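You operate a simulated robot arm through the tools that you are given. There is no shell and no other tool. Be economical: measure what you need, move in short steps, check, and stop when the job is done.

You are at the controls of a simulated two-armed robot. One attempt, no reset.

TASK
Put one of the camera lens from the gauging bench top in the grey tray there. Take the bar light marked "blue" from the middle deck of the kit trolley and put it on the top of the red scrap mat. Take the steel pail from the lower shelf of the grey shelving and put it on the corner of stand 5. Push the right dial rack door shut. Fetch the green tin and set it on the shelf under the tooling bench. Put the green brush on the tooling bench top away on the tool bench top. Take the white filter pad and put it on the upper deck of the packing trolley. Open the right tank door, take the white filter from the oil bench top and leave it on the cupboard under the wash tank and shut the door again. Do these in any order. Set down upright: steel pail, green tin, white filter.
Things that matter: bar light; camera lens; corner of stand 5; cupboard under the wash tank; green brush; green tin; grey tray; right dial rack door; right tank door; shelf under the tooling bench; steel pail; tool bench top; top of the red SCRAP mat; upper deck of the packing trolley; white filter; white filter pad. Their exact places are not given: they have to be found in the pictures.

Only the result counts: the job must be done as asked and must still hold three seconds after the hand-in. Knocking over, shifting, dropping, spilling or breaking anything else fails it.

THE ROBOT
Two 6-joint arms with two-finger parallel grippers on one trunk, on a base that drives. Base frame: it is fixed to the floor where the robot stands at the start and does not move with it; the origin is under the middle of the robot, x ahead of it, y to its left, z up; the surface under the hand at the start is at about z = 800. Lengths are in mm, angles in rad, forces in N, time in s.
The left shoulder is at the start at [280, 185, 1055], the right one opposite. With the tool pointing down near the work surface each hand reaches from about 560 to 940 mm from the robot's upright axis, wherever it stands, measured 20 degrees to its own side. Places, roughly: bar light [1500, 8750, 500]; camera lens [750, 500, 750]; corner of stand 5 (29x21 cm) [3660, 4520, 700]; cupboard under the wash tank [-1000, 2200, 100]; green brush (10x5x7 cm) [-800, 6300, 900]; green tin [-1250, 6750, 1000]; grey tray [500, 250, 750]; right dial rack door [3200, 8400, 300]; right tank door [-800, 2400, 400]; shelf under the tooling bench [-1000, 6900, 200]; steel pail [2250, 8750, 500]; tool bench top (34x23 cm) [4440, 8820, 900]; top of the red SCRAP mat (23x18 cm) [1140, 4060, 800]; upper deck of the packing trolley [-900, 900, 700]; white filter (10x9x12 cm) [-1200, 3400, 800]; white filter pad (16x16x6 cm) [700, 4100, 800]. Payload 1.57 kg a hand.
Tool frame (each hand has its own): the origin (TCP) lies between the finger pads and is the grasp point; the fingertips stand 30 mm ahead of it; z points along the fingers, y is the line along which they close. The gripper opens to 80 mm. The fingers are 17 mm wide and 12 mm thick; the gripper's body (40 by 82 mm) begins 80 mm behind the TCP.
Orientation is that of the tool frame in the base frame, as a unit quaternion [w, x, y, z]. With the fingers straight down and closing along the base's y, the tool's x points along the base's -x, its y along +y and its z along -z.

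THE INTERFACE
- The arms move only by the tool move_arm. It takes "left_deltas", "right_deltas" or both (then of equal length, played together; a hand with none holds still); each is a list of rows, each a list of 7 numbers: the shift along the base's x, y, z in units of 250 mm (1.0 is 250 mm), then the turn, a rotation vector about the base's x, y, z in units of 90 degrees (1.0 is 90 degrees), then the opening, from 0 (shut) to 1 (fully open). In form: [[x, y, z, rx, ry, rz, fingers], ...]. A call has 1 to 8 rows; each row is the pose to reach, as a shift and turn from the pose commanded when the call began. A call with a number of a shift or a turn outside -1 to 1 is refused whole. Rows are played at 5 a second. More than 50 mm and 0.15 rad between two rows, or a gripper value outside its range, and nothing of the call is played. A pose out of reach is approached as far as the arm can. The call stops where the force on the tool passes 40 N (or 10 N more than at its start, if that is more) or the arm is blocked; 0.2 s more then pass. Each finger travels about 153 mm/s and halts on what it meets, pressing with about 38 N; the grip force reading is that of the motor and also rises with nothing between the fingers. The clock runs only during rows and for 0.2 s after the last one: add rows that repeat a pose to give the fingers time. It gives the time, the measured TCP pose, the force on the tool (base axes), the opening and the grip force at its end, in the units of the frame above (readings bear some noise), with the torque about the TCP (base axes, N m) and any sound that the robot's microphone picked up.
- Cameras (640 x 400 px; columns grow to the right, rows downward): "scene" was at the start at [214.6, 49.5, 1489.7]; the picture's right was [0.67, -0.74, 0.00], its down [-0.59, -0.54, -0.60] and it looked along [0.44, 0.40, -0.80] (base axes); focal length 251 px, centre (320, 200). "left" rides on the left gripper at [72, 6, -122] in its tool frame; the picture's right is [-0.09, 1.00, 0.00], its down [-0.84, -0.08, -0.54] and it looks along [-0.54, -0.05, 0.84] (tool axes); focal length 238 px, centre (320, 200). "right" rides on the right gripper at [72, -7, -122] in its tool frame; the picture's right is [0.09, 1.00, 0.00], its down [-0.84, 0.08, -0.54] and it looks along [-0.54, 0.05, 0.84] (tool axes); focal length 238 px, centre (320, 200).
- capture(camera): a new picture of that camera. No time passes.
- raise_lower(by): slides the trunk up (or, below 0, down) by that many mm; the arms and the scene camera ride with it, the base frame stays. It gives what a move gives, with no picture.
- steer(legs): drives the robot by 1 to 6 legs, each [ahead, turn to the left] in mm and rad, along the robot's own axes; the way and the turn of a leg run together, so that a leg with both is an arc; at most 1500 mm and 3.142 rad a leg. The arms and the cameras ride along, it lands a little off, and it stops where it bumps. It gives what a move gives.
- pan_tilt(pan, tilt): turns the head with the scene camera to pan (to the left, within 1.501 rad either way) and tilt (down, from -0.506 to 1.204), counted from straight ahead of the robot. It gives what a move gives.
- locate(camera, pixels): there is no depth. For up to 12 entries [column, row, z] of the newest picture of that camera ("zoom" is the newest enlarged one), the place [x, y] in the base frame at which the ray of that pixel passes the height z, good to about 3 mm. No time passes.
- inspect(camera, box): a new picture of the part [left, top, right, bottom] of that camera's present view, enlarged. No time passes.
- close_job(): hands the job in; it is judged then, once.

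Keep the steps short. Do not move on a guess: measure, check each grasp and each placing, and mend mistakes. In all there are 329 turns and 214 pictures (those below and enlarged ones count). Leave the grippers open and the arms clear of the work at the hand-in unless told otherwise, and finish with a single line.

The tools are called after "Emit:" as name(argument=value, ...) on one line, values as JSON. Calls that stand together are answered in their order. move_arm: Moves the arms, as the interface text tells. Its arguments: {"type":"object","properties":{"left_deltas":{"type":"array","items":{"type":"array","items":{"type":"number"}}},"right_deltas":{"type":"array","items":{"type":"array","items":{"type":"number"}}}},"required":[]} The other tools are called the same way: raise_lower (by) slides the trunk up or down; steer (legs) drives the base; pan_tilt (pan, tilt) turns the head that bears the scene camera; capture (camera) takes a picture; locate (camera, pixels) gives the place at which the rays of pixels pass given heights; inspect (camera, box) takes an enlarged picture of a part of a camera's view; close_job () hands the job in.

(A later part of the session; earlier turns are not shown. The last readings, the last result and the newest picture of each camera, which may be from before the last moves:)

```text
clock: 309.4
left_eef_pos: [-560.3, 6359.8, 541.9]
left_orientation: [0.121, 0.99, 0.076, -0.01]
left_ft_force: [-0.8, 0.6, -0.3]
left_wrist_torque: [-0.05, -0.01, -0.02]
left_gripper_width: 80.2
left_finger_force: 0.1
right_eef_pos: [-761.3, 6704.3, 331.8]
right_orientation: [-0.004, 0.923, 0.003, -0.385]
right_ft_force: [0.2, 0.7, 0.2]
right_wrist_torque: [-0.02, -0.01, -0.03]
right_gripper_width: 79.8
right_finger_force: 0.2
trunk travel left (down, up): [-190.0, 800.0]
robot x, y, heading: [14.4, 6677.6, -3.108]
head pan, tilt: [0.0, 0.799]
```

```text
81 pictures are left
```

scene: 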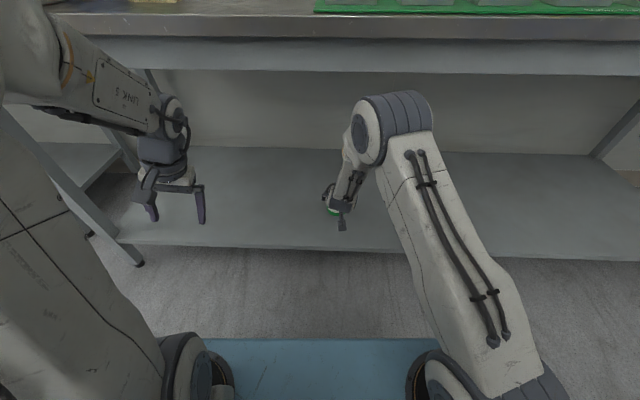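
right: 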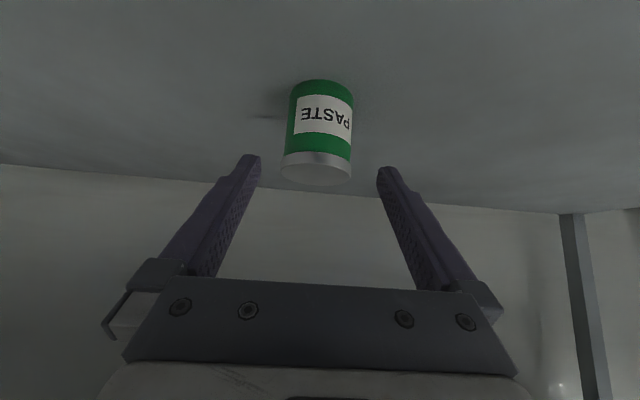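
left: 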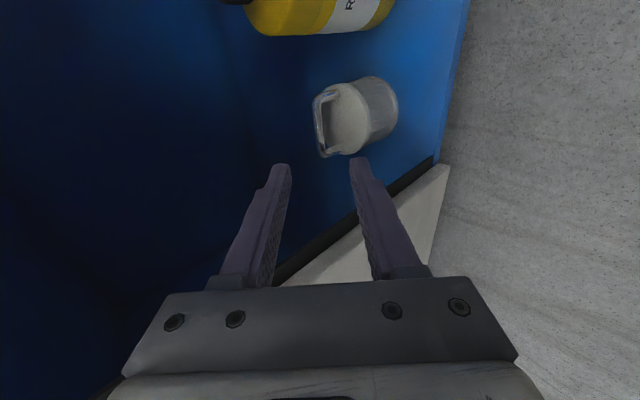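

Tin stands on the shelf. Back out and raise the trunk.

Emit:
steer(legs=[[-230, 0]])

Emit:
raise_lower(by=400)

Emit:
raise_lower(by=230)

Emit:
move_arm(left_deltas=[[-0.05, 0, 0, 0.014, 0.01, 0.086, 1], [-0.1, 0, 0, 0.028, 0.021, 0.172, 1], [-0.15, 0, 0, 0.043, 0.031, 0.257, 1], [-0.2, 0, 0, 0.057, 0.042, 0.343, 1], [-0.25, 0, 0, 0.071, 0.052, 0.429, 1], [-0.3, 0, 0, 0.085, 0.062, 0.515, 1], [-0.3, 0, 0, 0.1, 0.073, 0.6, 1], [-0.3, 0, 0, 0.114, 0.083, 0.686, 1]])

Emit:
steer(legs=[[330, 0]])

Emit:
capture(camera="left")

```text
clock: 311.1
left_eef_pos: [-332.8, 6368.2, 543.7]
left_orientation: [0.121, 0.99, 0.077, -0.009]
left_ft_force: [0.4, -0.3, 1.0]
left_wrist_torque: [0.0, 0.02, -0.02]
left_gripper_width: 80.1
left_finger_force: 0.0
right_eef_pos: [-532.1, 6713.8, 332.9]
right_orientation: [-0.004, 0.923, 0.003, -0.384]
right_ft_force: [0.0, 0.0, 0.0]
right_wrist_torque: [-0.03, -0.01, 0.0]
right_gripper_width: 79.9
right_finger_force: 0.0
trunk travel left (down, up): [-190.0, 800.0]
robot x, y, heading: [248.3, 6686.7, -3.102]
head pan, tilt: [0.0, 0.799]
```

```text
clock: 315.0
left_eef_pos: [-332.5, 6367.1, 942.7]
left_orientation: [0.121, 0.99, 0.076, -0.011]
left_ft_force: [0.2, 0.6, -0.3]
left_wrist_torque: [0.03, 0.0, 0.03]
left_gripper_width: 80.3
left_finger_force: 0.1
right_eef_pos: [-532.6, 6713.0, 731.9]
right_orientation: [-0.005, 0.923, 0.002, -0.385]
right_ft_force: [0.5, 0.3, 0.0]
right_wrist_torque: [-0.02, -0.01, -0.03]
right_gripper_width: 79.9
right_finger_force: 0.1
trunk travel left (down, up): [-590.0, 400.0]
robot x, y, heading: [245.2, 6690.8, -3.103]
head pan, tilt: [0.0, 0.799]
```

```text
clock: 317.4
left_eef_pos: [-332.7, 6366.9, 1172.9]
left_orientation: [0.122, 0.99, 0.076, -0.01]
left_ft_force: [0.6, -0.7, 0.1]
left_wrist_torque: [0.04, -0.02, 0.02]
left_gripper_width: 80.1
left_finger_force: 0.1
right_eef_pos: [-532.7, 6712.6, 961.8]
right_orientation: [-0.004, 0.923, 0.003, -0.385]
right_ft_force: [-0.1, 0.2, 0.6]
right_wrist_torque: [-0.02, 0.0, -0.01]
right_gripper_width: 80.0
right_finger_force: 0.1
trunk travel left (down, up): [-820.0, 170.0]
robot x, y, heading: [244.8, 6686.0, -3.105]
head pan, tilt: [0.0, 0.799]
```

```text
clock: 319.2
left_eef_pos: [-386.6, 6371.1, 1127.5]
left_orientation: [0.086, 0.81, 0.578, -0.053]
left_ft_force: [0.0, -0.3, 0.5]
left_wrist_torque: [-0.01, 0.01, -0.02]
left_gripper_width: 80.1
left_finger_force: 0.0
left hand out of reach, approached as far as the arm can: row 2, 3, 4, 5, 6, 7, 8
right_eef_pos: [-533.3, 6713.3, 961.2]
right_orientation: [-0.005, 0.923, 0.003, -0.385]
right_ft_force: [0.6, 0.1, -0.2]
right_wrist_torque: [-0.03, 0.0, 0.0]
right_gripper_width: 80.2
right_finger_force: 0.1
trunk travel left (down, up): [-820.0, 170.0]
robot x, y, heading: [243.2, 6685.7, -3.108]
head pan, tilt: [0.0, 0.799]
```

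```text
clock: 321.4
left_eef_pos: [-714.1, 6353.5, 1129.0]
left_orientation: [0.086, 0.809, 0.58, -0.052]
left_ft_force: [-0.5, -0.7, 0.8]
left_wrist_torque: [-0.01, 0.04, -0.01]
left_gripper_width: 80.1
left_finger_force: 0.1
right_eef_pos: [-861.8, 6693.0, 962.5]
right_orientation: [-0.003, 0.923, 0.006, -0.384]
right_ft_force: [0.2, 0.0, -0.2]
right_wrist_torque: [-0.01, 0.02, 0.0]
right_gripper_width: 79.9
right_finger_force: 0.1
trunk travel left (down, up): [-820.0, 170.0]
robot x, y, heading: [-84.4, 6677.3, -3.097]
head pan, tilt: [0.0, 0.799]
```

```text
80 pictures are left
```

left: 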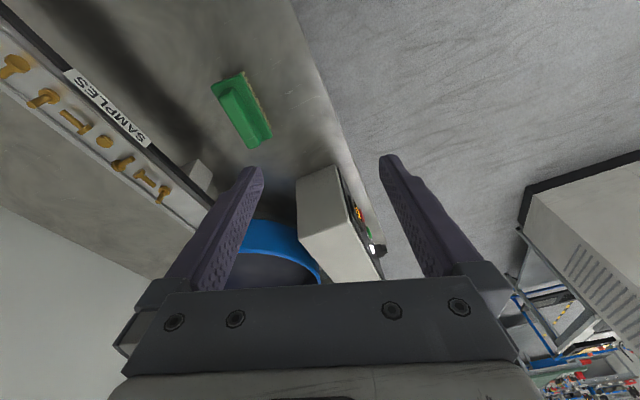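

Emit:
locate(camera="left", pixels=[[217, 85, 905], [262, 142, 905], [232, 75, 880], [240, 112, 905], [240, 112, 895], [258, 72, 855]])

Emit:
inspect(camera="left", box=[190, 50, 310, 170])

```text
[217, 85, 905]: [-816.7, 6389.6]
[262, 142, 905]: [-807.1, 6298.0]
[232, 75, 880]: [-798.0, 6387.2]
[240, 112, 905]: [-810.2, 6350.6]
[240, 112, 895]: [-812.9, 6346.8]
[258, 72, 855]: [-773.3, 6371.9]
```

```text
3.33 times, centred on (250, 110) of left
```

zoom: 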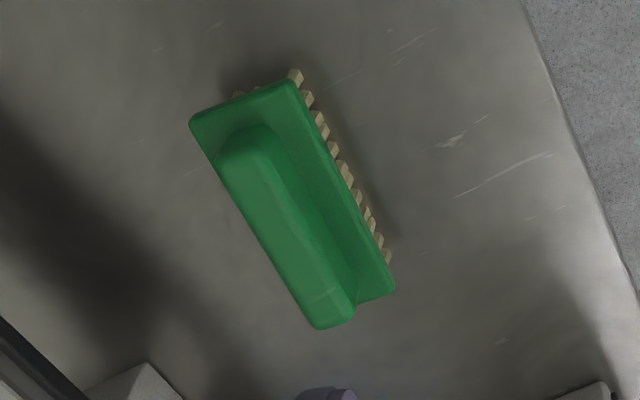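

Emit:
locate(camera="left", pixels=[[228, 93, 905], [252, 140, 905], [240, 118, 905], [246, 85, 885], [266, 138, 885]])

```text
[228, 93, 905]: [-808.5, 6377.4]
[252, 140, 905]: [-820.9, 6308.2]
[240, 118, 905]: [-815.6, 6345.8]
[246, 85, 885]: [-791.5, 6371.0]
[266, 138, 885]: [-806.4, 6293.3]
```

Brush handle centre ≈(-813,6343), axis at ~80°. Align the left hand above it.

Emit:
move_arm(left_deltas=[[-0.1, -0.01, -0.1, 0.03, 0.005, 0.024, 0.65], [-0.2, -0.02, -0.2, 0.06, 0.01, 0.05, 0.65], [-0.3, -0.03, -0.3, 0.09, 0.015, 0.075, 0.65], [-0.395, -0.042, -0.4, 0.127, 0.02, 0.097, 0.65], [-0.395, -0.042, -0.5, 0.127, 0.02, 0.097, 0.65]])

Emit:
capture(camera="left")

```text
clock: 322.6
left_eef_pos: [-774.2, 6357.1, 970.3]
left_orientation: [0.04, 0.764, 0.642, -0.05]
left_ft_force: [0.6, -0.7, -0.7]
left_wrist_torque: [0.04, -0.01, 0.0]
left_gripper_width: 52.2
left_finger_force: 0.1
left hand out of reach, approached as far as the arm can: row 1, 2, 3, 4, 5
right_eef_pos: [-862.6, 6694.1, 960.8]
right_orientation: [-0.003, 0.923, 0.006, -0.384]
right_ft_force: [-0.1, -0.6, -0.9]
right_wrist_torque: [0.0, 0.03, -0.01]
right_gripper_width: 80.1
right_finger_force: 0.0
trunk travel left (down, up): [-820.0, 170.0]
robot x, y, heading: [-84.9, 6672.1, -3.1]
head pan, tilt: [0.0, 0.799]
```

```text
78 pictures are left
```

left: 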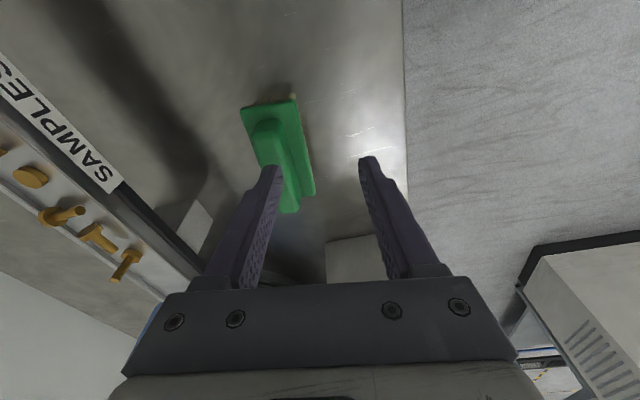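

Emit:
locate(camera="left", pixels=[[276, 165, 905], [276, 165, 895], [262, 125, 905], [290, 205, 905], [300, 110, 885], [245, 112, 885]])

Emit:
move_arm(left_deltas=[[-0.06, -0.02, -0.02, 0.03, -0.005, 0, 0.65], [-0.12, -0.04, -0.04, 0.06, -0.01, 0, 0.65], [-0.156, -0.056, -0.06, 0.08, -0.015, 0, 0.65]])

Emit:
capture(camera="left")

```text
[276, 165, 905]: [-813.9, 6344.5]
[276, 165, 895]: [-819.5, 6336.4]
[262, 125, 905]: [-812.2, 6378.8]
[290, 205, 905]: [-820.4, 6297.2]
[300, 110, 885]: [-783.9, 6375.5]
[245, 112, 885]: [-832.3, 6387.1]
```

```text
clock: 323.2
left_eef_pos: [-782.1, 6355.4, 955.9]
left_orientation: [0.033, 0.764, 0.641, -0.056]
left_ft_force: [3.1, 1.2, 18.5]
left_wrist_torque: [0.19, 0.4, -0.09]
left_gripper_width: 49.3
left_finger_force: 0.1
left hand out of reach, approached as far as the arm can: row 1, 2, 3
right_eef_pos: [-862.5, 6694.3, 962.8]
right_orientation: [-0.003, 0.923, 0.007, -0.384]
right_ft_force: [0.4, -1.0, 0.3]
right_wrist_torque: [-0.03, 0.01, 0.0]
right_gripper_width: 80.1
right_finger_force: 0.1
trunk travel left (down, up): [-820.0, 170.0]
robot x, y, heading: [-83.0, 6673.2, -3.097]
head pan, tilt: [0.0, 0.799]
stopped in row 3 (left hand): the force on the tool passed its limit at 123 N (the readings are from after the stop); the commanded pose is now the measured one
```

```text
77 pictures are left
```

left: 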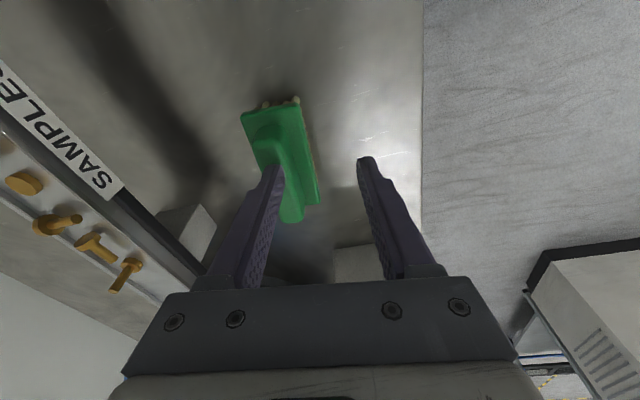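

The finger touched the brush top (z≈922). Raise 50 mm, then let the base move the hand 26 mm forward.

Emit:
move_arm(left_deltas=[[0, 0, 0.1, 0, 0, 0, 0.65], [0, 0, 0.2, 0, 0, 0, 0.65]])

Emit:
steer(legs=[[26, 0]])

Emit:
capture(camera="left")

```text
clock: 323.8
left_eef_pos: [-777.3, 6357.2, 996.2]
left_orientation: [0.041, 0.763, 0.642, -0.061]
left_ft_force: [-0.4, -0.1, 0.3]
left_wrist_torque: [0.01, 0.02, 0.0]
left_gripper_width: 52.2
left_finger_force: 0.0
left hand out of reach, approached as far as the arm can: row 2
right_eef_pos: [-862.0, 6693.2, 961.7]
right_orientation: [-0.002, 0.923, 0.007, -0.384]
right_ft_force: [0.1, 0.2, 0.1]
right_wrist_torque: [0.0, -0.04, 0.01]
right_gripper_width: 80.3
right_finger_force: 0.1
trunk travel left (down, up): [-820.0, 170.0]
robot x, y, heading: [-80.9, 6672.6, -3.096]
head pan, tilt: [0.0, 0.799]
```

```text
clock: 324.6
left_eef_pos: [-804.1, 6355.4, 997.6]
left_orientation: [0.039, 0.763, 0.642, -0.061]
left_ft_force: [0.8, -0.1, 0.0]
left_wrist_torque: [0.02, 0.02, -0.02]
left_gripper_width: 52.0
left_finger_force: 0.0
right_eef_pos: [-887.6, 6693.2, 961.4]
right_orientation: [-0.003, 0.923, 0.007, -0.384]
right_ft_force: [-0.6, -0.1, -0.1]
right_wrist_torque: [0.01, 0.02, -0.02]
right_gripper_width: 80.0
right_finger_force: 0.0
trunk travel left (down, up): [-820.0, 170.0]
robot x, y, heading: [-113.4, 6673.0, -3.1]
head pan, tilt: [0.0, 0.799]
```

```text
76 pictures are left
```

left: 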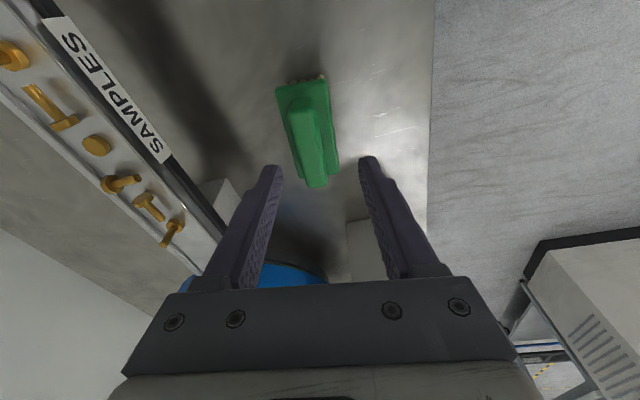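

Emit:
locate(camera="left", pixels=[[308, 143, 920], [308, 143, 910], [300, 103, 920], [318, 184, 920]])

```text
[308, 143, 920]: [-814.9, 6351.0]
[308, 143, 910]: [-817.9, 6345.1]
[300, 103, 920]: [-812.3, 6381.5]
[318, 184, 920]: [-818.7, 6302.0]
```

Emit:
move_arm(left_deltas=[[-0.02, -0.02, -0.1, 0, 0, 0, 0.65], [-0.04, -0.04, -0.2, 0, 0, 0, 0.65], [-0.04, -0.04, -0.27, 0, 0, 0, 0.65], [-0.04, -0.04, -0.3, 0, 0, 0, 0.65]])

Emit:
capture(camera="left")

```text
clock: 325.6
left_eef_pos: [-816.6, 6346.9, 922.9]
left_orientation: [0.039, 0.764, 0.641, -0.065]
left_ft_force: [-2.6, 4.2, 19.9]
left_wrist_torque: [0.31, 0.61, -0.11]
left_gripper_width: 54.8
left_finger_force: 1.5
right_eef_pos: [-887.4, 6693.6, 962.1]
right_orientation: [-0.003, 0.923, 0.006, -0.384]
right_ft_force: [0.0, -0.8, -0.8]
right_wrist_torque: [-0.01, -0.01, -0.01]
right_gripper_width: 79.8
right_finger_force: 0.0
trunk travel left (down, up): [-820.0, 170.0]
robot x, y, heading: [-110.4, 6673.7, -3.1]
head pan, tilt: [0.0, 0.799]
```

```text
75 pictures are left
```

left: 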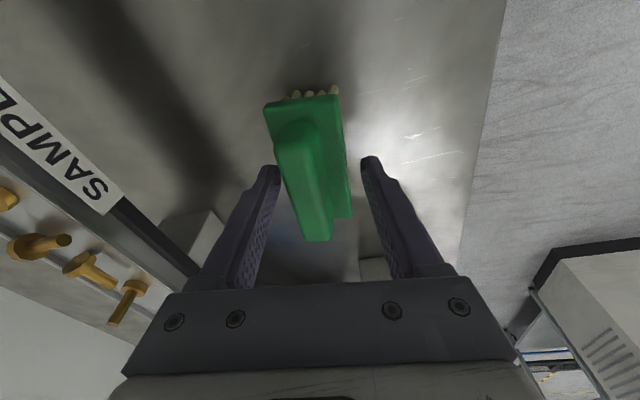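

Tips touch the base plate. Raise 4 mm and close on the handle.

Emit:
move_arm(left_deltas=[[0, 0, 0.016, 0, 0, 0, 0.65], [0, 0, 0.016, 0, 0, 0, 0], [0, 0, 0.016, 0, 0, 0, 0], [0, 0, 0.016, 0, 0, 0, 0], [0, 0, 0.1, 0, 0, 0, 0], [0, 0, 0.2, 0, 0, 0, 0], [0, 0, 0.34, 0, 0, 0, 0], [0, 0, 0.5, 0, 0, 0, 0]])

Emit:
capture(camera="left")

```text
clock: 327.4
left_eef_pos: [-806.3, 6349.5, 1038.6]
left_orientation: [0.049, 0.763, 0.64, -0.071]
left_ft_force: [-1.4, 0.3, -2.1]
left_wrist_torque: [-0.01, 0.0, -0.01]
left_gripper_width: 21.3
left_finger_force: 34.4
left hand out of reach, approached as far as the arm can: row 8
right_eef_pos: [-889.0, 6692.3, 960.1]
right_orientation: [-0.003, 0.923, 0.007, -0.384]
right_ft_force: [-0.2, -0.4, -0.6]
right_wrist_torque: [-0.01, 0.02, -0.01]
right_gripper_width: 80.0
right_finger_force: 0.0
trunk travel left (down, up): [-820.0, 170.0]
robot x, y, heading: [-112.3, 6673.8, -3.096]
head pan, tilt: [0.0, 0.799]
```

```text
74 pictures are left
```

left: 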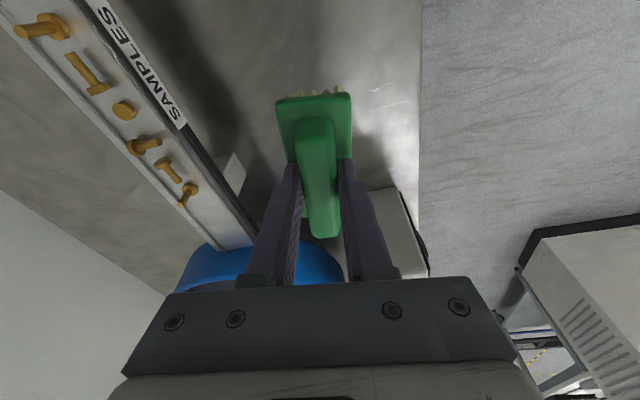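

Brush held. Back away from the bench and turn to look north-east.

Emit:
steer(legs=[[-650, 0], [0, -0.8], [0, -0.8], [0, -0.8]])

Emit:
pan_tilt(pan=0.3, tilt=0.4)

Emit:
capture(camera="scene")

Emit:
pan_tilt(pan=-0.6, tilt=0.4)

Emit:
capture(camera="scene")

```text
clock: 337.3
left_eef_pos: [844.1, 7405.9, 1038.7]
left_orientation: [-0.048, 0.874, -0.478, -0.072]
left_ft_force: [-0.4, -0.1, -0.7]
left_wrist_torque: [-0.02, 0.02, -0.02]
left_gripper_width: 21.1
left_finger_force: 34.1
right_eef_pos: [1137.2, 7206.6, 961.6]
right_orientation: [0.359, -0.342, 0.858, 0.137]
right_ft_force: [-0.3, 0.5, 0.3]
right_wrist_torque: [0.0, 0.0, 0.0]
right_gripper_width: 79.8
right_finger_force: 0.1
trunk travel left (down, up): [-820.0, 170.0]
robot x, y, heading: [552.1, 6695.2, 0.786]
head pan, tilt: [0.0, 0.799]
```

```text
clock: 338.2
left_eef_pos: [844.8, 7404.6, 1039.3]
left_orientation: [-0.048, 0.874, -0.478, -0.072]
left_ft_force: [-0.2, 0.3, -0.4]
left_wrist_torque: [-0.04, -0.01, 0.01]
left_gripper_width: 20.9
left_finger_force: 34.4
right_eef_pos: [1137.2, 7206.5, 961.2]
right_orientation: [0.359, -0.342, 0.858, 0.137]
right_ft_force: [1.1, 0.3, -0.2]
right_wrist_torque: [0.03, 0.0, 0.02]
right_gripper_width: 79.9
right_finger_force: 0.0
trunk travel left (down, up): [-820.0, 170.0]
robot x, y, heading: [552.0, 6691.5, 0.787]
head pan, tilt: [0.3, 0.4]
```

```text
73 pictures are left
```

scene: 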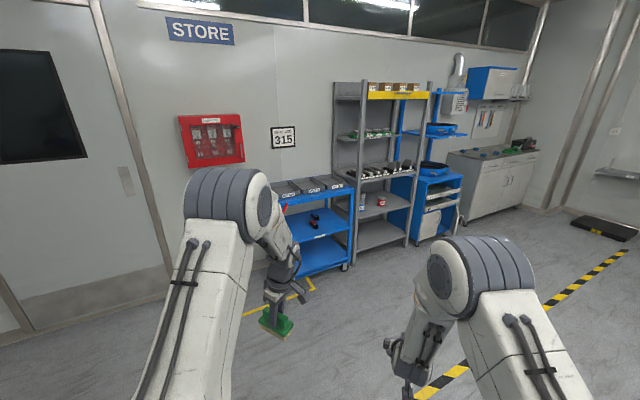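

```text
clock: 339.4
left_eef_pos: [843.1, 7403.8, 1039.2]
left_orientation: [-0.048, 0.874, -0.478, -0.072]
left_ft_force: [-0.4, 0.6, -0.2]
left_wrist_torque: [-0.02, 0.02, -0.01]
left_gripper_width: 21.2
left_finger_force: 34.4
right_eef_pos: [1136.6, 7207.7, 961.4]
right_orientation: [0.359, -0.342, 0.858, 0.137]
right_ft_force: [0.2, 0.1, 0.0]
right_wrist_torque: [0.01, 0.03, 0.0]
right_gripper_width: 80.1
right_finger_force: 0.1
trunk travel left (down, up): [-820.0, 170.0]
robot x, y, heading: [552.3, 6695.8, 0.787]
head pan, tilt: [-0.6, 0.4]
```

```text
72 pictures are left
```

scene: 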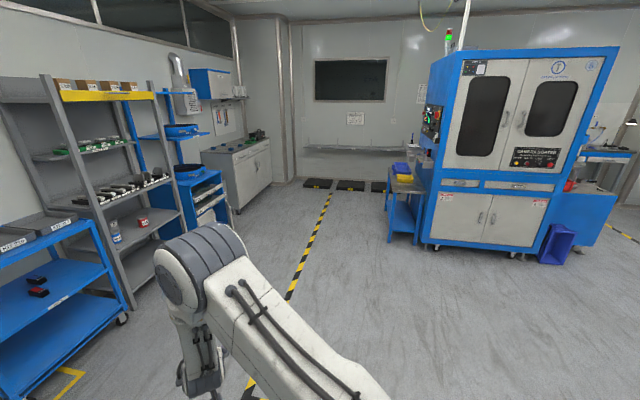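

Measure floor points of obstacles.

Emit:
locate(camera="scene", pixels=[[390, 240, 0], [415, 245, 0], [240, 213, 0], [270, 185, 0], [122, 322, 0], [318, 187, 0], [540, 262, 0], [200, 155, 850], [265, 140, 850], [75, 225, 800]])

```text
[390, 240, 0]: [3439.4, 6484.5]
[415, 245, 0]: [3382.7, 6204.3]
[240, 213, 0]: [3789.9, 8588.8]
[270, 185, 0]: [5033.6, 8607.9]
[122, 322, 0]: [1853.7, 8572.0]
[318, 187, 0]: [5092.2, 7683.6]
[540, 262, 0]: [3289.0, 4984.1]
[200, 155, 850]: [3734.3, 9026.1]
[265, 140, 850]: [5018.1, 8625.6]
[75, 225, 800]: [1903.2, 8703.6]
```

Tool bench: front y≈8590, x 3790–5030. Drive to (4650,7450), then turn north.

Emit:
steer(legs=[[0, -0.605], [1400, 0], [1400, 0], [1360, 0], [0, 0.7], [0, 0.69]])

Emit:
pan_tilt(pan=0, tilt=0.6)

Emit:
capture(camera="scene")

```text
clock: 360.5
left_eef_pos: [5281.9, 7716.5, 1037.7]
left_orientation: [0.068, -0.674, 0.734, 0.053]
left_ft_force: [0.3, 0.5, -1.4]
left_wrist_torque: [-0.01, 0.02, -0.03]
left_gripper_width: 21.1
left_finger_force: 34.2
right_eef_pos: [5393.9, 7381.2, 961.8]
right_orientation: [0.385, -0.046, 0.922, 0.013]
right_ft_force: [0.1, 0.2, -1.3]
right_wrist_torque: [0.0, 0.01, 0.01]
right_gripper_width: 79.8
right_finger_force: 0.0
trunk travel left (down, up): [-820.0, 170.0]
robot x, y, heading: [4619.5, 7333.1, 0.129]
head pan, tilt: [-0.6, 0.4]
stopped in leg 4: the robot was blocked; the commanded pose is now the measured one
```

```text
clock: 361.5
left_eef_pos: [5283.1, 7716.8, 1038.5]
left_orientation: [0.069, -0.674, 0.734, 0.053]
left_ft_force: [0.7, 0.2, -1.1]
left_wrist_torque: [-0.02, 0.02, 0.0]
left_gripper_width: 21.2
left_finger_force: 33.8
right_eef_pos: [5392.6, 7380.5, 960.9]
right_orientation: [0.384, -0.046, 0.922, 0.013]
right_ft_force: [0.0, 0.0, 0.5]
right_wrist_torque: [0.0, 0.01, -0.02]
right_gripper_width: 80.2
right_finger_force: 0.1
trunk travel left (down, up): [-820.0, 170.0]
robot x, y, heading: [4617.4, 7335.2, 0.131]
head pan, tilt: [0.0, 0.6]
```

```text
71 pictures are left
```

scene: 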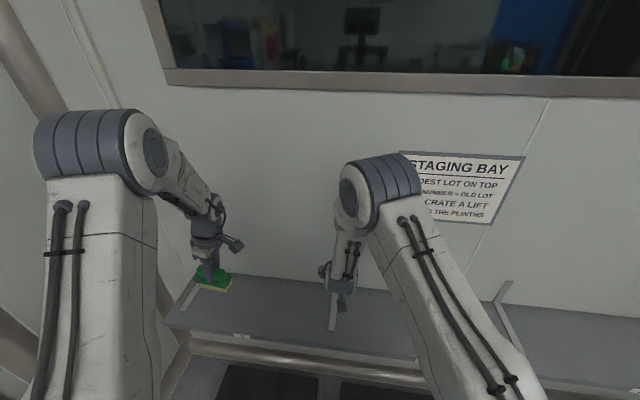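

Bumped the staging-bay plinth ahead. Back up 150 and turn left to north.

Emit:
steer(legs=[[-150, 0], [0, 0.72], [0, 0.72]])

Emit:
capture(camera="scene")

```text
clock: 366.7
left_eef_pos: [4185.7, 8029.9, 1039.4]
left_orientation: [-0.019, 0.989, -0.116, -0.085]
left_ft_force: [0.1, 0.9, -0.9]
left_wrist_torque: [-0.01, 0.02, -0.02]
left_gripper_width: 21.1
left_finger_force: 34.3
right_eef_pos: [4533.8, 8090.1, 961.3]
right_orientation: [0.282, -0.639, 0.667, 0.261]
right_ft_force: [0.9, 0.4, -0.2]
right_wrist_torque: [0.01, 0.02, 0.0]
right_gripper_width: 79.9
right_finger_force: 0.0
trunk travel left (down, up): [-820.0, 170.0]
robot x, y, heading: [4470.0, 7315.5, 1.553]
head pan, tilt: [0.0, 0.6]
```

```text
70 pictures are left
```

scene: 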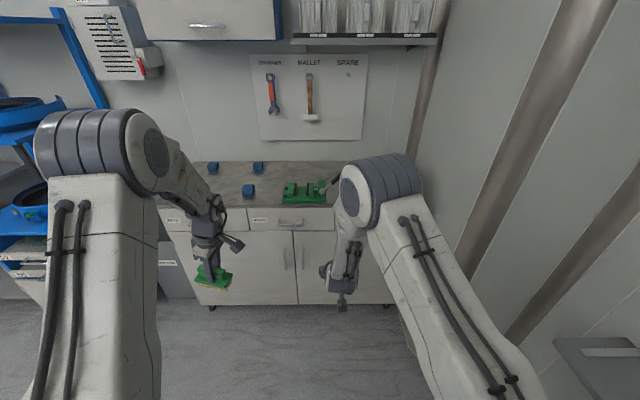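

Emit:
locate(camera="scene", pixels=[[213, 172, 880], [258, 171, 880], [248, 195, 880], [283, 200, 880], [328, 198, 880], [200, 205, 870], [340, 203, 870], [270, 163, 870], [228, 185, 870]])

Emit:
inspect(camera="scene", box=[150, 140, 370, 300])

```text
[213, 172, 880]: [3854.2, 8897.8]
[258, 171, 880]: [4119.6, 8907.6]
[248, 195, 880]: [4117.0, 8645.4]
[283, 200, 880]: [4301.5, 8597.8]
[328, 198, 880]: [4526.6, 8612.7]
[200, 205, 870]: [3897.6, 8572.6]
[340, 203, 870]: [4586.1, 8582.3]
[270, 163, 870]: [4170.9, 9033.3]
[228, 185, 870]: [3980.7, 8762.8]
```

```text
2.50 times, centred on (260, 220) of scene
```

zoom: 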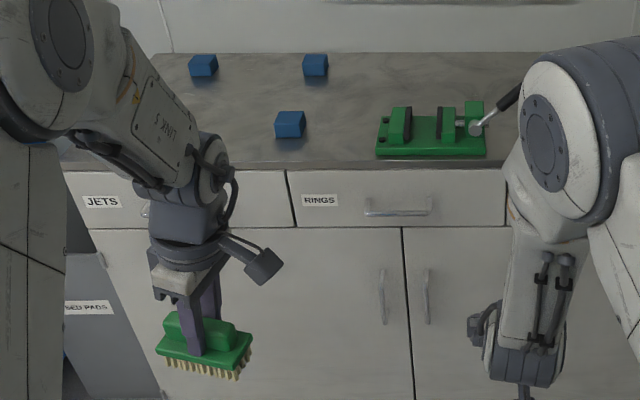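

The free area behind the vice is around (4440,8820). Raise 80, shift the left hand 170 mm east, and drive forward.

Emit:
raise_lower(by=80)

Emit:
move_arm(left_deltas=[[0.15, 0, 0, 0, 0, 0, 0], [0.3, 0, 0, 0, 0, 0, 0], [0.45, 0, 0, 0, 0, 0, 0], [0.6, 0, 0, 0, 0, 0, 0], [0.7, 0, 0, 0, 0, 0, 0]])

Emit:
steer(legs=[[700, 0]])

Emit:
capture(camera="scene")

Emit:
capture(camera="left")

```text
clock: 367.8
left_eef_pos: [4187.0, 8028.4, 1118.1]
left_orientation: [-0.018, 0.99, -0.115, -0.085]
left_ft_force: [0.0, -0.5, -1.3]
left_wrist_torque: [-0.03, -0.01, -0.03]
left_gripper_width: 21.2
left_finger_force: 34.5
right_eef_pos: [4535.1, 8090.0, 1041.1]
right_orientation: [0.282, -0.638, 0.667, 0.262]
right_ft_force: [-0.2, 0.5, 0.1]
right_wrist_torque: [0.0, -0.02, -0.02]
right_gripper_width: 80.3
right_finger_force: 0.0
trunk travel left (down, up): [-900.0, 90.0]
robot x, y, heading: [4470.6, 7314.5, 1.556]
head pan, tilt: [0.0, 0.6]
```

```text
clock: 369.0
left_eef_pos: [4361.1, 8024.8, 1117.8]
left_orientation: [-0.018, 0.99, -0.115, -0.085]
left_ft_force: [0.8, -0.3, -0.3]
left_wrist_torque: [-0.03, -0.03, 0.04]
left_gripper_width: 21.3
left_finger_force: 34.5
right_eef_pos: [4535.2, 8091.0, 1042.0]
right_orientation: [0.281, -0.639, 0.667, 0.261]
right_ft_force: [0.8, -0.6, 0.1]
right_wrist_torque: [0.0, -0.01, 0.03]
right_gripper_width: 80.0
right_finger_force: 0.0
trunk travel left (down, up): [-900.0, 90.0]
robot x, y, heading: [4472.5, 7319.9, 1.559]
head pan, tilt: [0.0, 0.6]
```

```text
clock: 372.8
left_eef_pos: [4367.6, 8704.3, 1117.7]
left_orientation: [-0.017, 0.99, -0.113, -0.085]
left_ft_force: [-0.5, -0.1, -0.5]
left_wrist_torque: [-0.01, -0.02, -0.02]
left_gripper_width: 21.3
left_finger_force: 34.4
right_eef_pos: [4540.9, 8769.2, 1040.8]
right_orientation: [0.281, -0.639, 0.666, 0.263]
right_ft_force: [0.0, -0.2, 1.1]
right_wrist_torque: [-0.01, -0.04, 0.01]
right_gripper_width: 79.9
right_finger_force: 0.0
trunk travel left (down, up): [-900.0, 90.0]
robot x, y, heading: [4476.1, 7994.0, 1.558]
head pan, tilt: [0.0, 0.6]
```

```text
68 pictures are left
```

scene: 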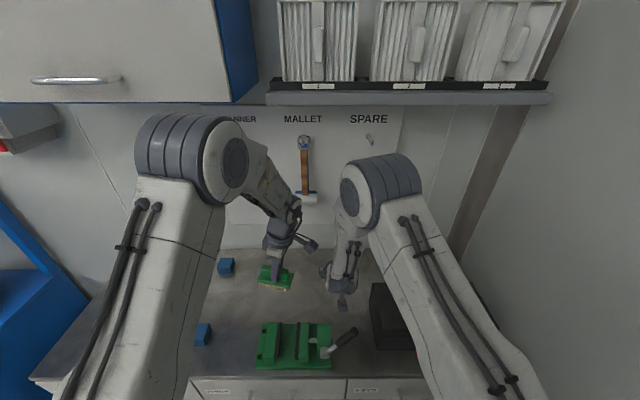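

```text
67 pictures are left
```

left: 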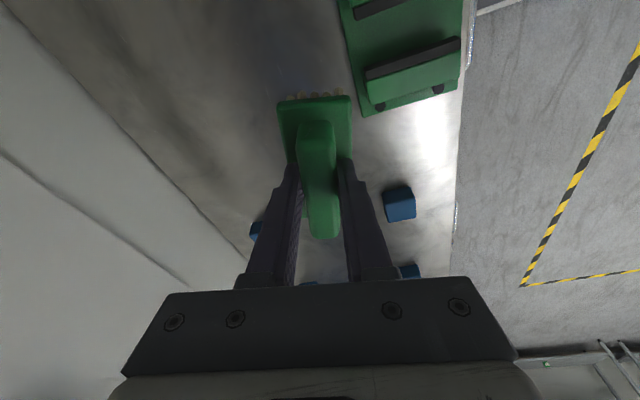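

Extend the arm 115 mm forward and lower toward the bench.

Emit:
move_arm(left_deltas=[[0.03, 0.15, 0, 0, 0, 0, 0], [0.06, 0.3, 0, 0, 0, 0, 0], [0.08, 0.46, 0, 0, 0, 0, 0], [0.08, 0.46, -0.15, 0, 0, 0, 0], [0.08, 0.46, -0.3, 0, 0, 0, 0], [0.08, 0.46, -0.45, 0, 0, 0, 0]])

Emit:
capture(camera="left")

```text
clock: 374.2
left_eef_pos: [4388.0, 8814.7, 1002.5]
left_orientation: [-0.023, 0.989, -0.114, -0.094]
left_ft_force: [0.0, 0.1, -1.6]
left_wrist_torque: [-0.05, -0.05, 0.01]
left_gripper_width: 20.9
left_finger_force: 34.4
left hand out of reach, approached as far as the arm can: row 1, 2, 3, 4, 5, 6
right_eef_pos: [4541.1, 8769.5, 1040.3]
right_orientation: [0.282, -0.639, 0.667, 0.26]
right_ft_force: [0.0, 0.4, -0.6]
right_wrist_torque: [0.0, -0.01, 0.03]
right_gripper_width: 79.8
right_finger_force: 0.1
trunk travel left (down, up): [-900.0, 90.0]
robot x, y, heading: [4474.3, 7993.0, 1.563]
head pan, tilt: [0.0, 0.6]
```

```text
66 pictures are left
```

left: 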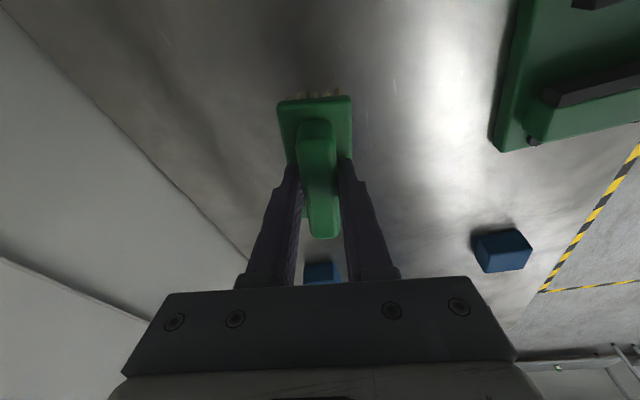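

Lower gently until contact.

Emit:
move_arm(left_deltas=[[0, 0, -0.04, 0, 0, 0, 0], [0, 0, -0.08, 0, 0, 0, 0], [0, 0, -0.12, 0, 0, 0, 0], [0, 0, -0.15, 0, 0, 0, 0], [0, 0, -0.18, 0, 0, 0, 0], [0, 0, -0.21, 0, 0, 0, 0], [0, 0, -0.24, 0, 0, 0, 0], [0, 0, -0.27, 0, 0, 0, 0]])

```text
clock: 375.4
left_eef_pos: [4384.9, 8815.4, 965.2]
left_orientation: [-0.023, 0.989, -0.113, -0.091]
left_ft_force: [-2.0, -3.3, 17.3]
left_wrist_torque: [-0.72, -0.44, -0.13]
left_gripper_width: 21.3
left_finger_force: 34.7
left hand out of reach, approached as far as the arm can: row 1, 2
right_eef_pos: [4540.4, 8767.9, 1041.9]
right_orientation: [0.281, -0.64, 0.666, 0.262]
right_ft_force: [0.2, -0.1, -0.1]
right_wrist_torque: [0.01, 0.0, -0.04]
right_gripper_width: 80.0
right_finger_force: 0.1
trunk travel left (down, up): [-900.0, 90.0]
robot x, y, heading: [4475.3, 7990.3, 1.559]
head pan, tilt: [0.0, 0.6]
stopped in row 6 (left hand): the force on the tool passed its limit at 45 N (the readings are from after the stop); the commanded pose is now the measured one
```

Contact. Release and rise.

Emit:
move_arm(left_deltas=[[0, 0, 0.01, 0, 0, 0, 0.4], [0, 0, 0.01, 0, 0, 0, 0.7], [0, 0, 0.06, 0, 0, 0, 0.7], [0, 0, 0.2, 0, 0, 0, 0.7], [0, 0, 0.38, 0, 0, 0, 0.7], [0, 0, 0.56, 0, 0, 0, 0.7], [0, -0.1, 0.7, 0, 0, 0, 0.7]])

Emit:
capture(camera="left")

Emit:
capture(camera="scene")

```text
clock: 377.0
left_eef_pos: [4383.5, 8784.6, 1130.5]
left_orientation: [-0.029, 0.987, -0.114, -0.105]
left_ft_force: [-0.1, 0.2, -0.4]
left_wrist_torque: [0.01, 0.03, -0.01]
left_gripper_width: 56.0
left_finger_force: 0.1
left hand out of reach, approached as far as the arm can: row 5, 6, 7
right_eef_pos: [4540.6, 8769.6, 1040.7]
right_orientation: [0.282, -0.639, 0.666, 0.262]
right_ft_force: [0.8, 0.0, 0.2]
right_wrist_torque: [0.0, 0.01, -0.01]
right_gripper_width: 79.7
right_finger_force: 0.0
trunk travel left (down, up): [-900.0, 90.0]
robot x, y, heading: [4478.4, 7998.3, 1.566]
head pan, tilt: [0.0, 0.6]
```

```text
65 pictures are left
```

left: 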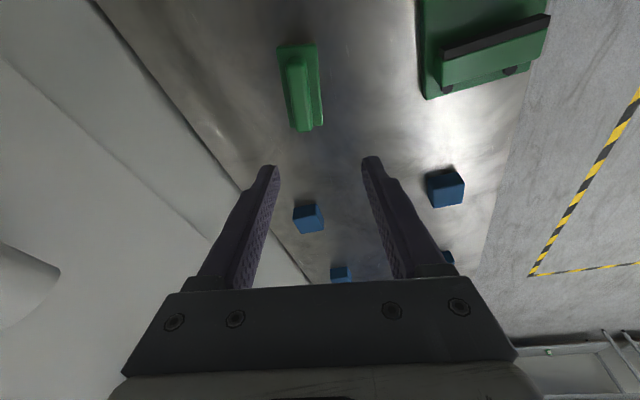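

```text
64 pictures are left
```

scene: 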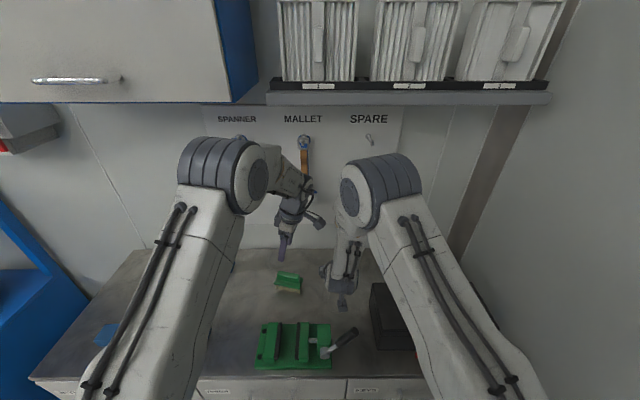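

Brush placed. Back off and look at the dial rack to the west.

Emit:
steer(legs=[[-520, 0], [0, 0.75]])

Emit:
pan_tilt(pan=0.0, tilt=0.6)

Emit:
capture(camera="scene")

```text
clock: 382.0
left_eef_pos: [3862.1, 7987.9, 1130.6]
left_orientation: [0.012, 0.96, 0.258, -0.107]
left_ft_force: [0.1, -0.5, 0.6]
left_wrist_torque: [0.01, 0.01, -0.03]
left_gripper_width: 55.8
left_finger_force: 0.1
right_eef_pos: [3986.4, 8083.3, 1041.3]
right_orientation: [-0.165, 0.84, -0.383, -0.347]
right_ft_force: [-0.2, 0.3, -0.9]
right_wrist_torque: [-0.03, 0.0, 0.02]
right_gripper_width: 80.0
right_finger_force: 0.0
trunk travel left (down, up): [-900.0, 90.0]
robot x, y, heading: [4475.1, 7474.9, 2.318]
head pan, tilt: [0.0, 0.6]
```

```text
clock: 382.6
left_eef_pos: [3862.4, 7987.1, 1130.3]
left_orientation: [0.012, 0.96, 0.259, -0.108]
left_ft_force: [1.1, 0.7, -0.5]
left_wrist_torque: [-0.02, -0.01, 0.02]
left_gripper_width: 56.0
left_finger_force: 0.1
right_eef_pos: [3986.1, 8082.3, 1041.9]
right_orientation: [-0.165, 0.84, -0.382, -0.348]
right_ft_force: [0.0, -0.6, 0.4]
right_wrist_torque: [-0.01, -0.02, 0.02]
right_gripper_width: 80.3
right_finger_force: 0.0
trunk travel left (down, up): [-900.0, 90.0]
robot x, y, heading: [4475.1, 7475.5, 2.32]
head pan, tilt: [0.0, 0.6]
```

```text
63 pictures are left
```

scene: 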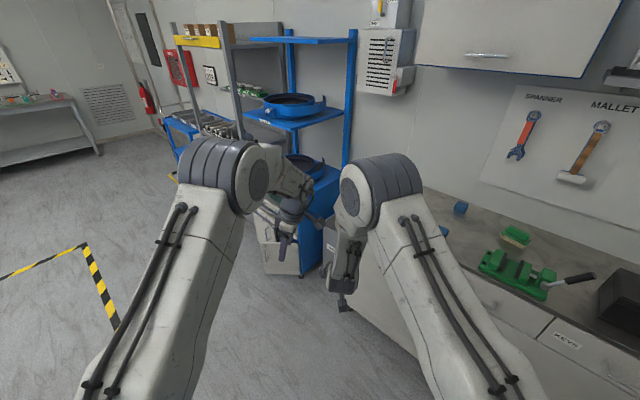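

Emit:
steer(legs=[[0, 0.82], [1300, 0], [0, -0.78], [0, -0.79]])

Emit:
capture(camera="scene")

```text
clock: 395.5
left_eef_pos: [3104.4, 8258.4, 1131.9]
left_orientation: [-0.029, 0.986, -0.123, -0.105]
left_ft_force: [-0.4, 0.0, 0.0]
left_wrist_torque: [0.01, -0.03, 0.02]
left_gripper_width: 55.9
left_finger_force: 0.2
right_eef_pos: [3259.9, 8241.1, 1041.6]
right_orientation: [0.284, -0.633, 0.672, 0.259]
right_ft_force: [0.2, -0.6, 0.1]
right_wrist_torque: [0.0, 0.0, 0.03]
right_gripper_width: 79.9
right_finger_force: 0.1
trunk travel left (down, up): [-900.0, 90.0]
robot x, y, heading: [3181.4, 7464.5, 1.542]
head pan, tilt: [0.0, 0.6]
```

```text
62 pictures are left
```

scene: 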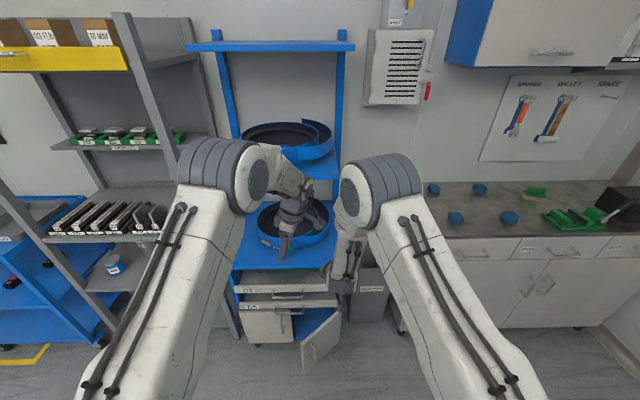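

The right door stands open at (320,338), hinged on its right. Measure it.

Emit:
inspect(camera="scene", box=[220, 260, 400, 380])

Emit:
locate(camera="scene", pixels=[[300, 342, 400], [307, 369, 150], [340, 318, 400], [340, 343, 150], [292, 312, 400], [292, 340, 150], [245, 312, 400]])

```text
3.33 times, centred on (310, 320) of scene
```

zoom: 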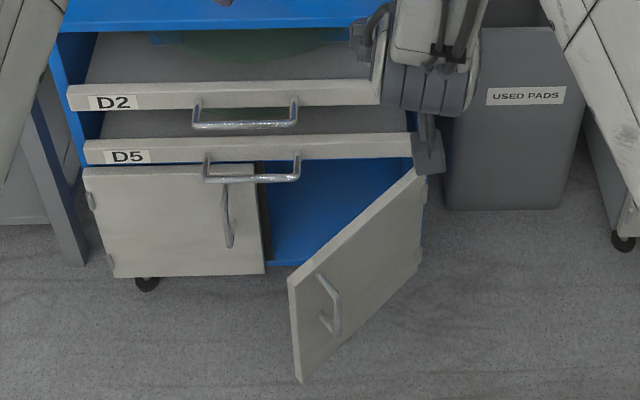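

```text
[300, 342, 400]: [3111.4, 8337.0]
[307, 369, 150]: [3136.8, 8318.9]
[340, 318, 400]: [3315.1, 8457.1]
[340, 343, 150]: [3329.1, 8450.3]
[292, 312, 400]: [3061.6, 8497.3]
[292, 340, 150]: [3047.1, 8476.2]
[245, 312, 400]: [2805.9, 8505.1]
```

Door: hinge ≈(3315,8495), open ~38°, z 100–400. Back up a bit, spread the left hand west, lower the trunk.

Emit:
steer(legs=[[-90, 0]])

Emit:
move_arm(left_deltas=[[-0.15, 0, 0, 0, 0, 0, 0.5], [-0.3, 0, 0, 0, 0, 0, 0.5], [-0.45, 0, 0, 0, 0, 0, 0.5], [-0.6, 0, 0, 0, 0, 0, 0.5], [-0.75, 0, 0, 0, 0, 0, 0.5]], right_deltas=[[0, 0, 0, 0, 0, 0, 0], [0, 0, 0, 0, 0, 0, 0], [0, 0, 0, 0, 0, 0, 0], [-0.1, 0, 0, 0, 0, 0, 0], [-0.2, 0, 0, 0, 0, 0, 0]])

Emit:
raise_lower(by=-400)

Emit:
raise_lower(by=-370)

Emit:
capture(camera="scene")

```text
clock: 396.6
left_eef_pos: [3101.6, 8167.7, 1129.4]
left_orientation: [-0.03, 0.986, -0.124, -0.105]
left_ft_force: [0.4, -0.7, -0.2]
left_wrist_torque: [-0.06, 0.01, 0.01]
left_gripper_width: 56.1
left_finger_force: 0.1
right_eef_pos: [3255.9, 8149.9, 1040.7]
right_orientation: [0.283, -0.634, 0.672, 0.259]
right_ft_force: [-0.4, 0.4, -0.5]
right_wrist_torque: [0.04, 0.02, 0.02]
right_gripper_width: 80.4
right_finger_force: 0.1
trunk travel left (down, up): [-900.0, 90.0]
robot x, y, heading: [3180.5, 7375.2, 1.544]
head pan, tilt: [0.0, 0.6]
```

```text
clock: 397.8
left_eef_pos: [2911.3, 8167.4, 1130.6]
left_orientation: [-0.03, 0.986, -0.123, -0.104]
left_ft_force: [-0.4, -0.7, -0.5]
left_wrist_torque: [0.03, -0.01, -0.02]
left_gripper_width: 40.0
left_finger_force: 0.2
right_eef_pos: [3208.0, 8149.2, 1042.6]
right_orientation: [0.284, -0.634, 0.671, 0.259]
right_ft_force: [0.2, 0.2, 0.4]
right_wrist_torque: [0.03, 0.03, 0.02]
right_gripper_width: 0.0
right_finger_force: 21.5
trunk travel left (down, up): [-900.0, 90.0]
robot x, y, heading: [3179.7, 7373.6, 1.539]
head pan, tilt: [0.0, 0.6]
```

```text
clock: 401.6
left_eef_pos: [2911.9, 8168.5, 730.6]
left_orientation: [-0.03, 0.986, -0.123, -0.104]
left_ft_force: [0.8, -0.1, 0.0]
left_wrist_torque: [-0.02, 0.0, 0.0]
left_gripper_width: 40.0
left_finger_force: 0.0
right_eef_pos: [3208.1, 8149.4, 643.4]
right_orientation: [0.284, -0.633, 0.672, 0.259]
right_ft_force: [0.6, 0.0, -0.2]
right_wrist_torque: [0.01, -0.01, 0.0]
right_gripper_width: 0.0
right_finger_force: 21.5
trunk travel left (down, up): [-500.0, 490.0]
robot x, y, heading: [3176.7, 7373.2, 1.544]
head pan, tilt: [0.0, 0.6]
```

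```text
clock: 405.2
left_eef_pos: [2913.3, 8167.7, 361.6]
left_orientation: [-0.03, 0.986, -0.123, -0.104]
left_ft_force: [0.5, 0.0, 0.7]
left_wrist_torque: [-0.02, 0.02, -0.01]
left_gripper_width: 40.3
left_finger_force: 0.2
right_eef_pos: [3208.0, 8150.4, 272.6]
right_orientation: [0.283, -0.633, 0.672, 0.259]
right_ft_force: [-0.4, 1.0, 0.1]
right_wrist_torque: [-0.03, 0.03, 0.02]
right_gripper_width: 0.1
right_finger_force: 21.6
trunk travel left (down, up): [-130.0, 860.0]
robot x, y, heading: [3182.8, 7375.9, 1.546]
head pan, tilt: [0.0, 0.6]
```

```text
60 pictures are left
```

scene: 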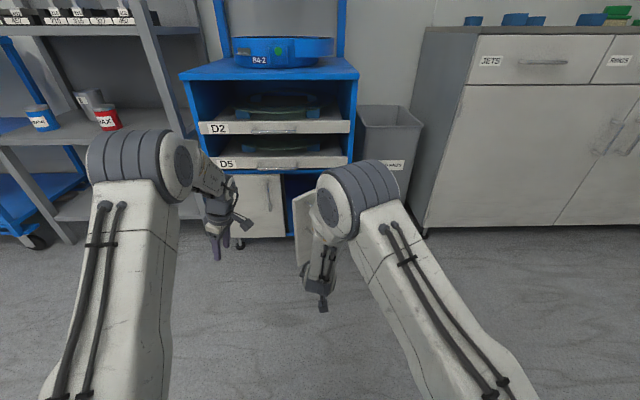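

Move the fist to x≈3168, drive in 130 mm, then push along the arc.

Emit:
steer(legs=[[130, 0]])

Emit:
move_arm(right_deltas=[[-0.1, 0.06, 0, 0, 0, 0, 0], [-0.17, 0.14, 0, 0, 0, 0, 0], [-0.18, 0.24, 0, 0, 0, 0, 0], [-0.2, 0.34, 0, 0, 0, 0, 0], [-0.23, 0.44, 0, 0, 0, 0, 0], [-0.26, 0.54, 0, 0, 0, 0, 0], [-0.29, 0.64, 0, 0, 0, 0, 0], [-0.32, 0.72, 0, 0, 0, 0, 0]])

Emit:
capture(camera="scene")

```text
clock: 406.5
left_eef_pos: [2915.9, 8299.3, 359.6]
left_orientation: [-0.029, 0.987, -0.123, -0.104]
left_ft_force: [-0.6, 0.1, -0.3]
left_wrist_torque: [0.01, -0.02, -0.03]
left_gripper_width: 40.1
left_finger_force: 0.1
right_eef_pos: [3212.1, 8279.8, 271.9]
right_orientation: [0.284, -0.634, 0.671, 0.259]
right_ft_force: [0.4, 0.2, 0.1]
right_wrist_torque: [0.02, -0.01, -0.03]
right_gripper_width: 0.0
right_finger_force: 21.1
trunk travel left (down, up): [-130.0, 860.0]
robot x, y, heading: [3183.8, 7506.3, 1.547]
head pan, tilt: [0.0, 0.6]
```

```text
clock: 408.3
left_eef_pos: [2915.9, 8298.6, 359.7]
left_orientation: [-0.029, 0.987, -0.122, -0.105]
left_ft_force: [0.5, 0.5, -0.3]
left_wrist_torque: [-0.02, 0.01, 0.01]
left_gripper_width: 40.0
left_finger_force: 0.0
right_eef_pos: [3130.4, 8456.8, 269.8]
right_orientation: [0.283, -0.633, 0.673, 0.255]
right_ft_force: [0.0, -7.7, 2.5]
right_wrist_torque: [-0.02, 0.02, 0.02]
right_gripper_width: 0.0
right_finger_force: 21.4
trunk travel left (down, up): [-130.0, 860.0]
robot x, y, heading: [3186.6, 7510.7, 1.544]
head pan, tilt: [0.0, 0.6]
stopped in row 8 (right hand): the force on the tool passed its limit at 67 N (the readings are from after the stop); the commanded pose is now the measured one
```

```text
59 pictures are left
```

scene: 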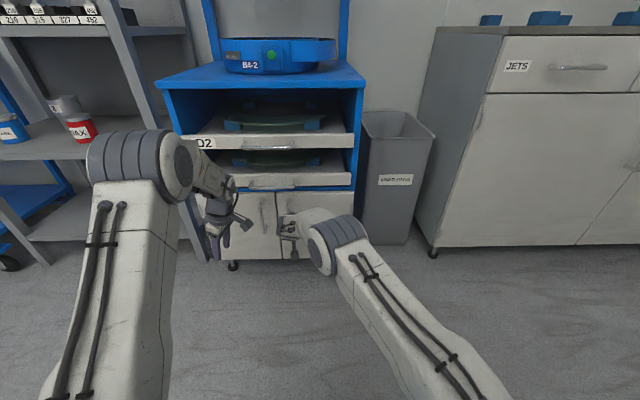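

Hard stop: door seems shut. Back off and verify.

Emit:
steer(legs=[[-200, 0]])

Emit:
inspect(camera="scene", box=[0, 60, 400, 290])

```text
clock: 410.0
left_eef_pos: [2912.5, 8092.4, 359.5]
left_orientation: [-0.029, 0.986, -0.124, -0.104]
left_ft_force: [0.4, 0.3, 0.5]
left_wrist_torque: [0.04, -0.02, -0.05]
left_gripper_width: 39.9
left_finger_force: 0.1
right_eef_pos: [3129.1, 8251.5, 269.1]
right_orientation: [0.284, -0.632, 0.675, 0.254]
right_ft_force: [0.0, -0.1, 0.6]
right_wrist_torque: [-0.01, 0.0, 0.0]
right_gripper_width: 0.1
right_finger_force: 21.1
trunk travel left (down, up): [-130.0, 860.0]
robot x, y, heading: [3176.0, 7298.3, 1.535]
head pan, tilt: [0.0, 0.6]
```

```text
1.60 times, centred on (200, 175) of scene
```

zoom: 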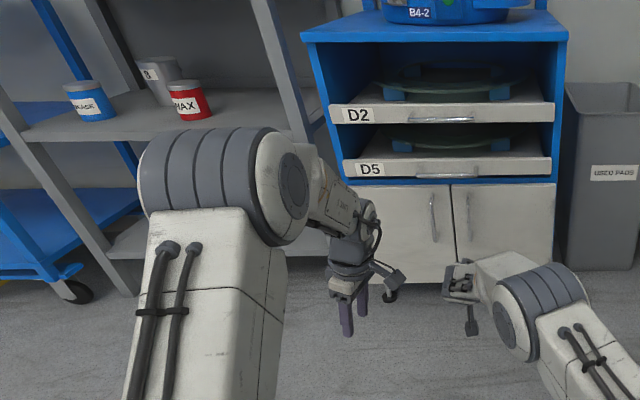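

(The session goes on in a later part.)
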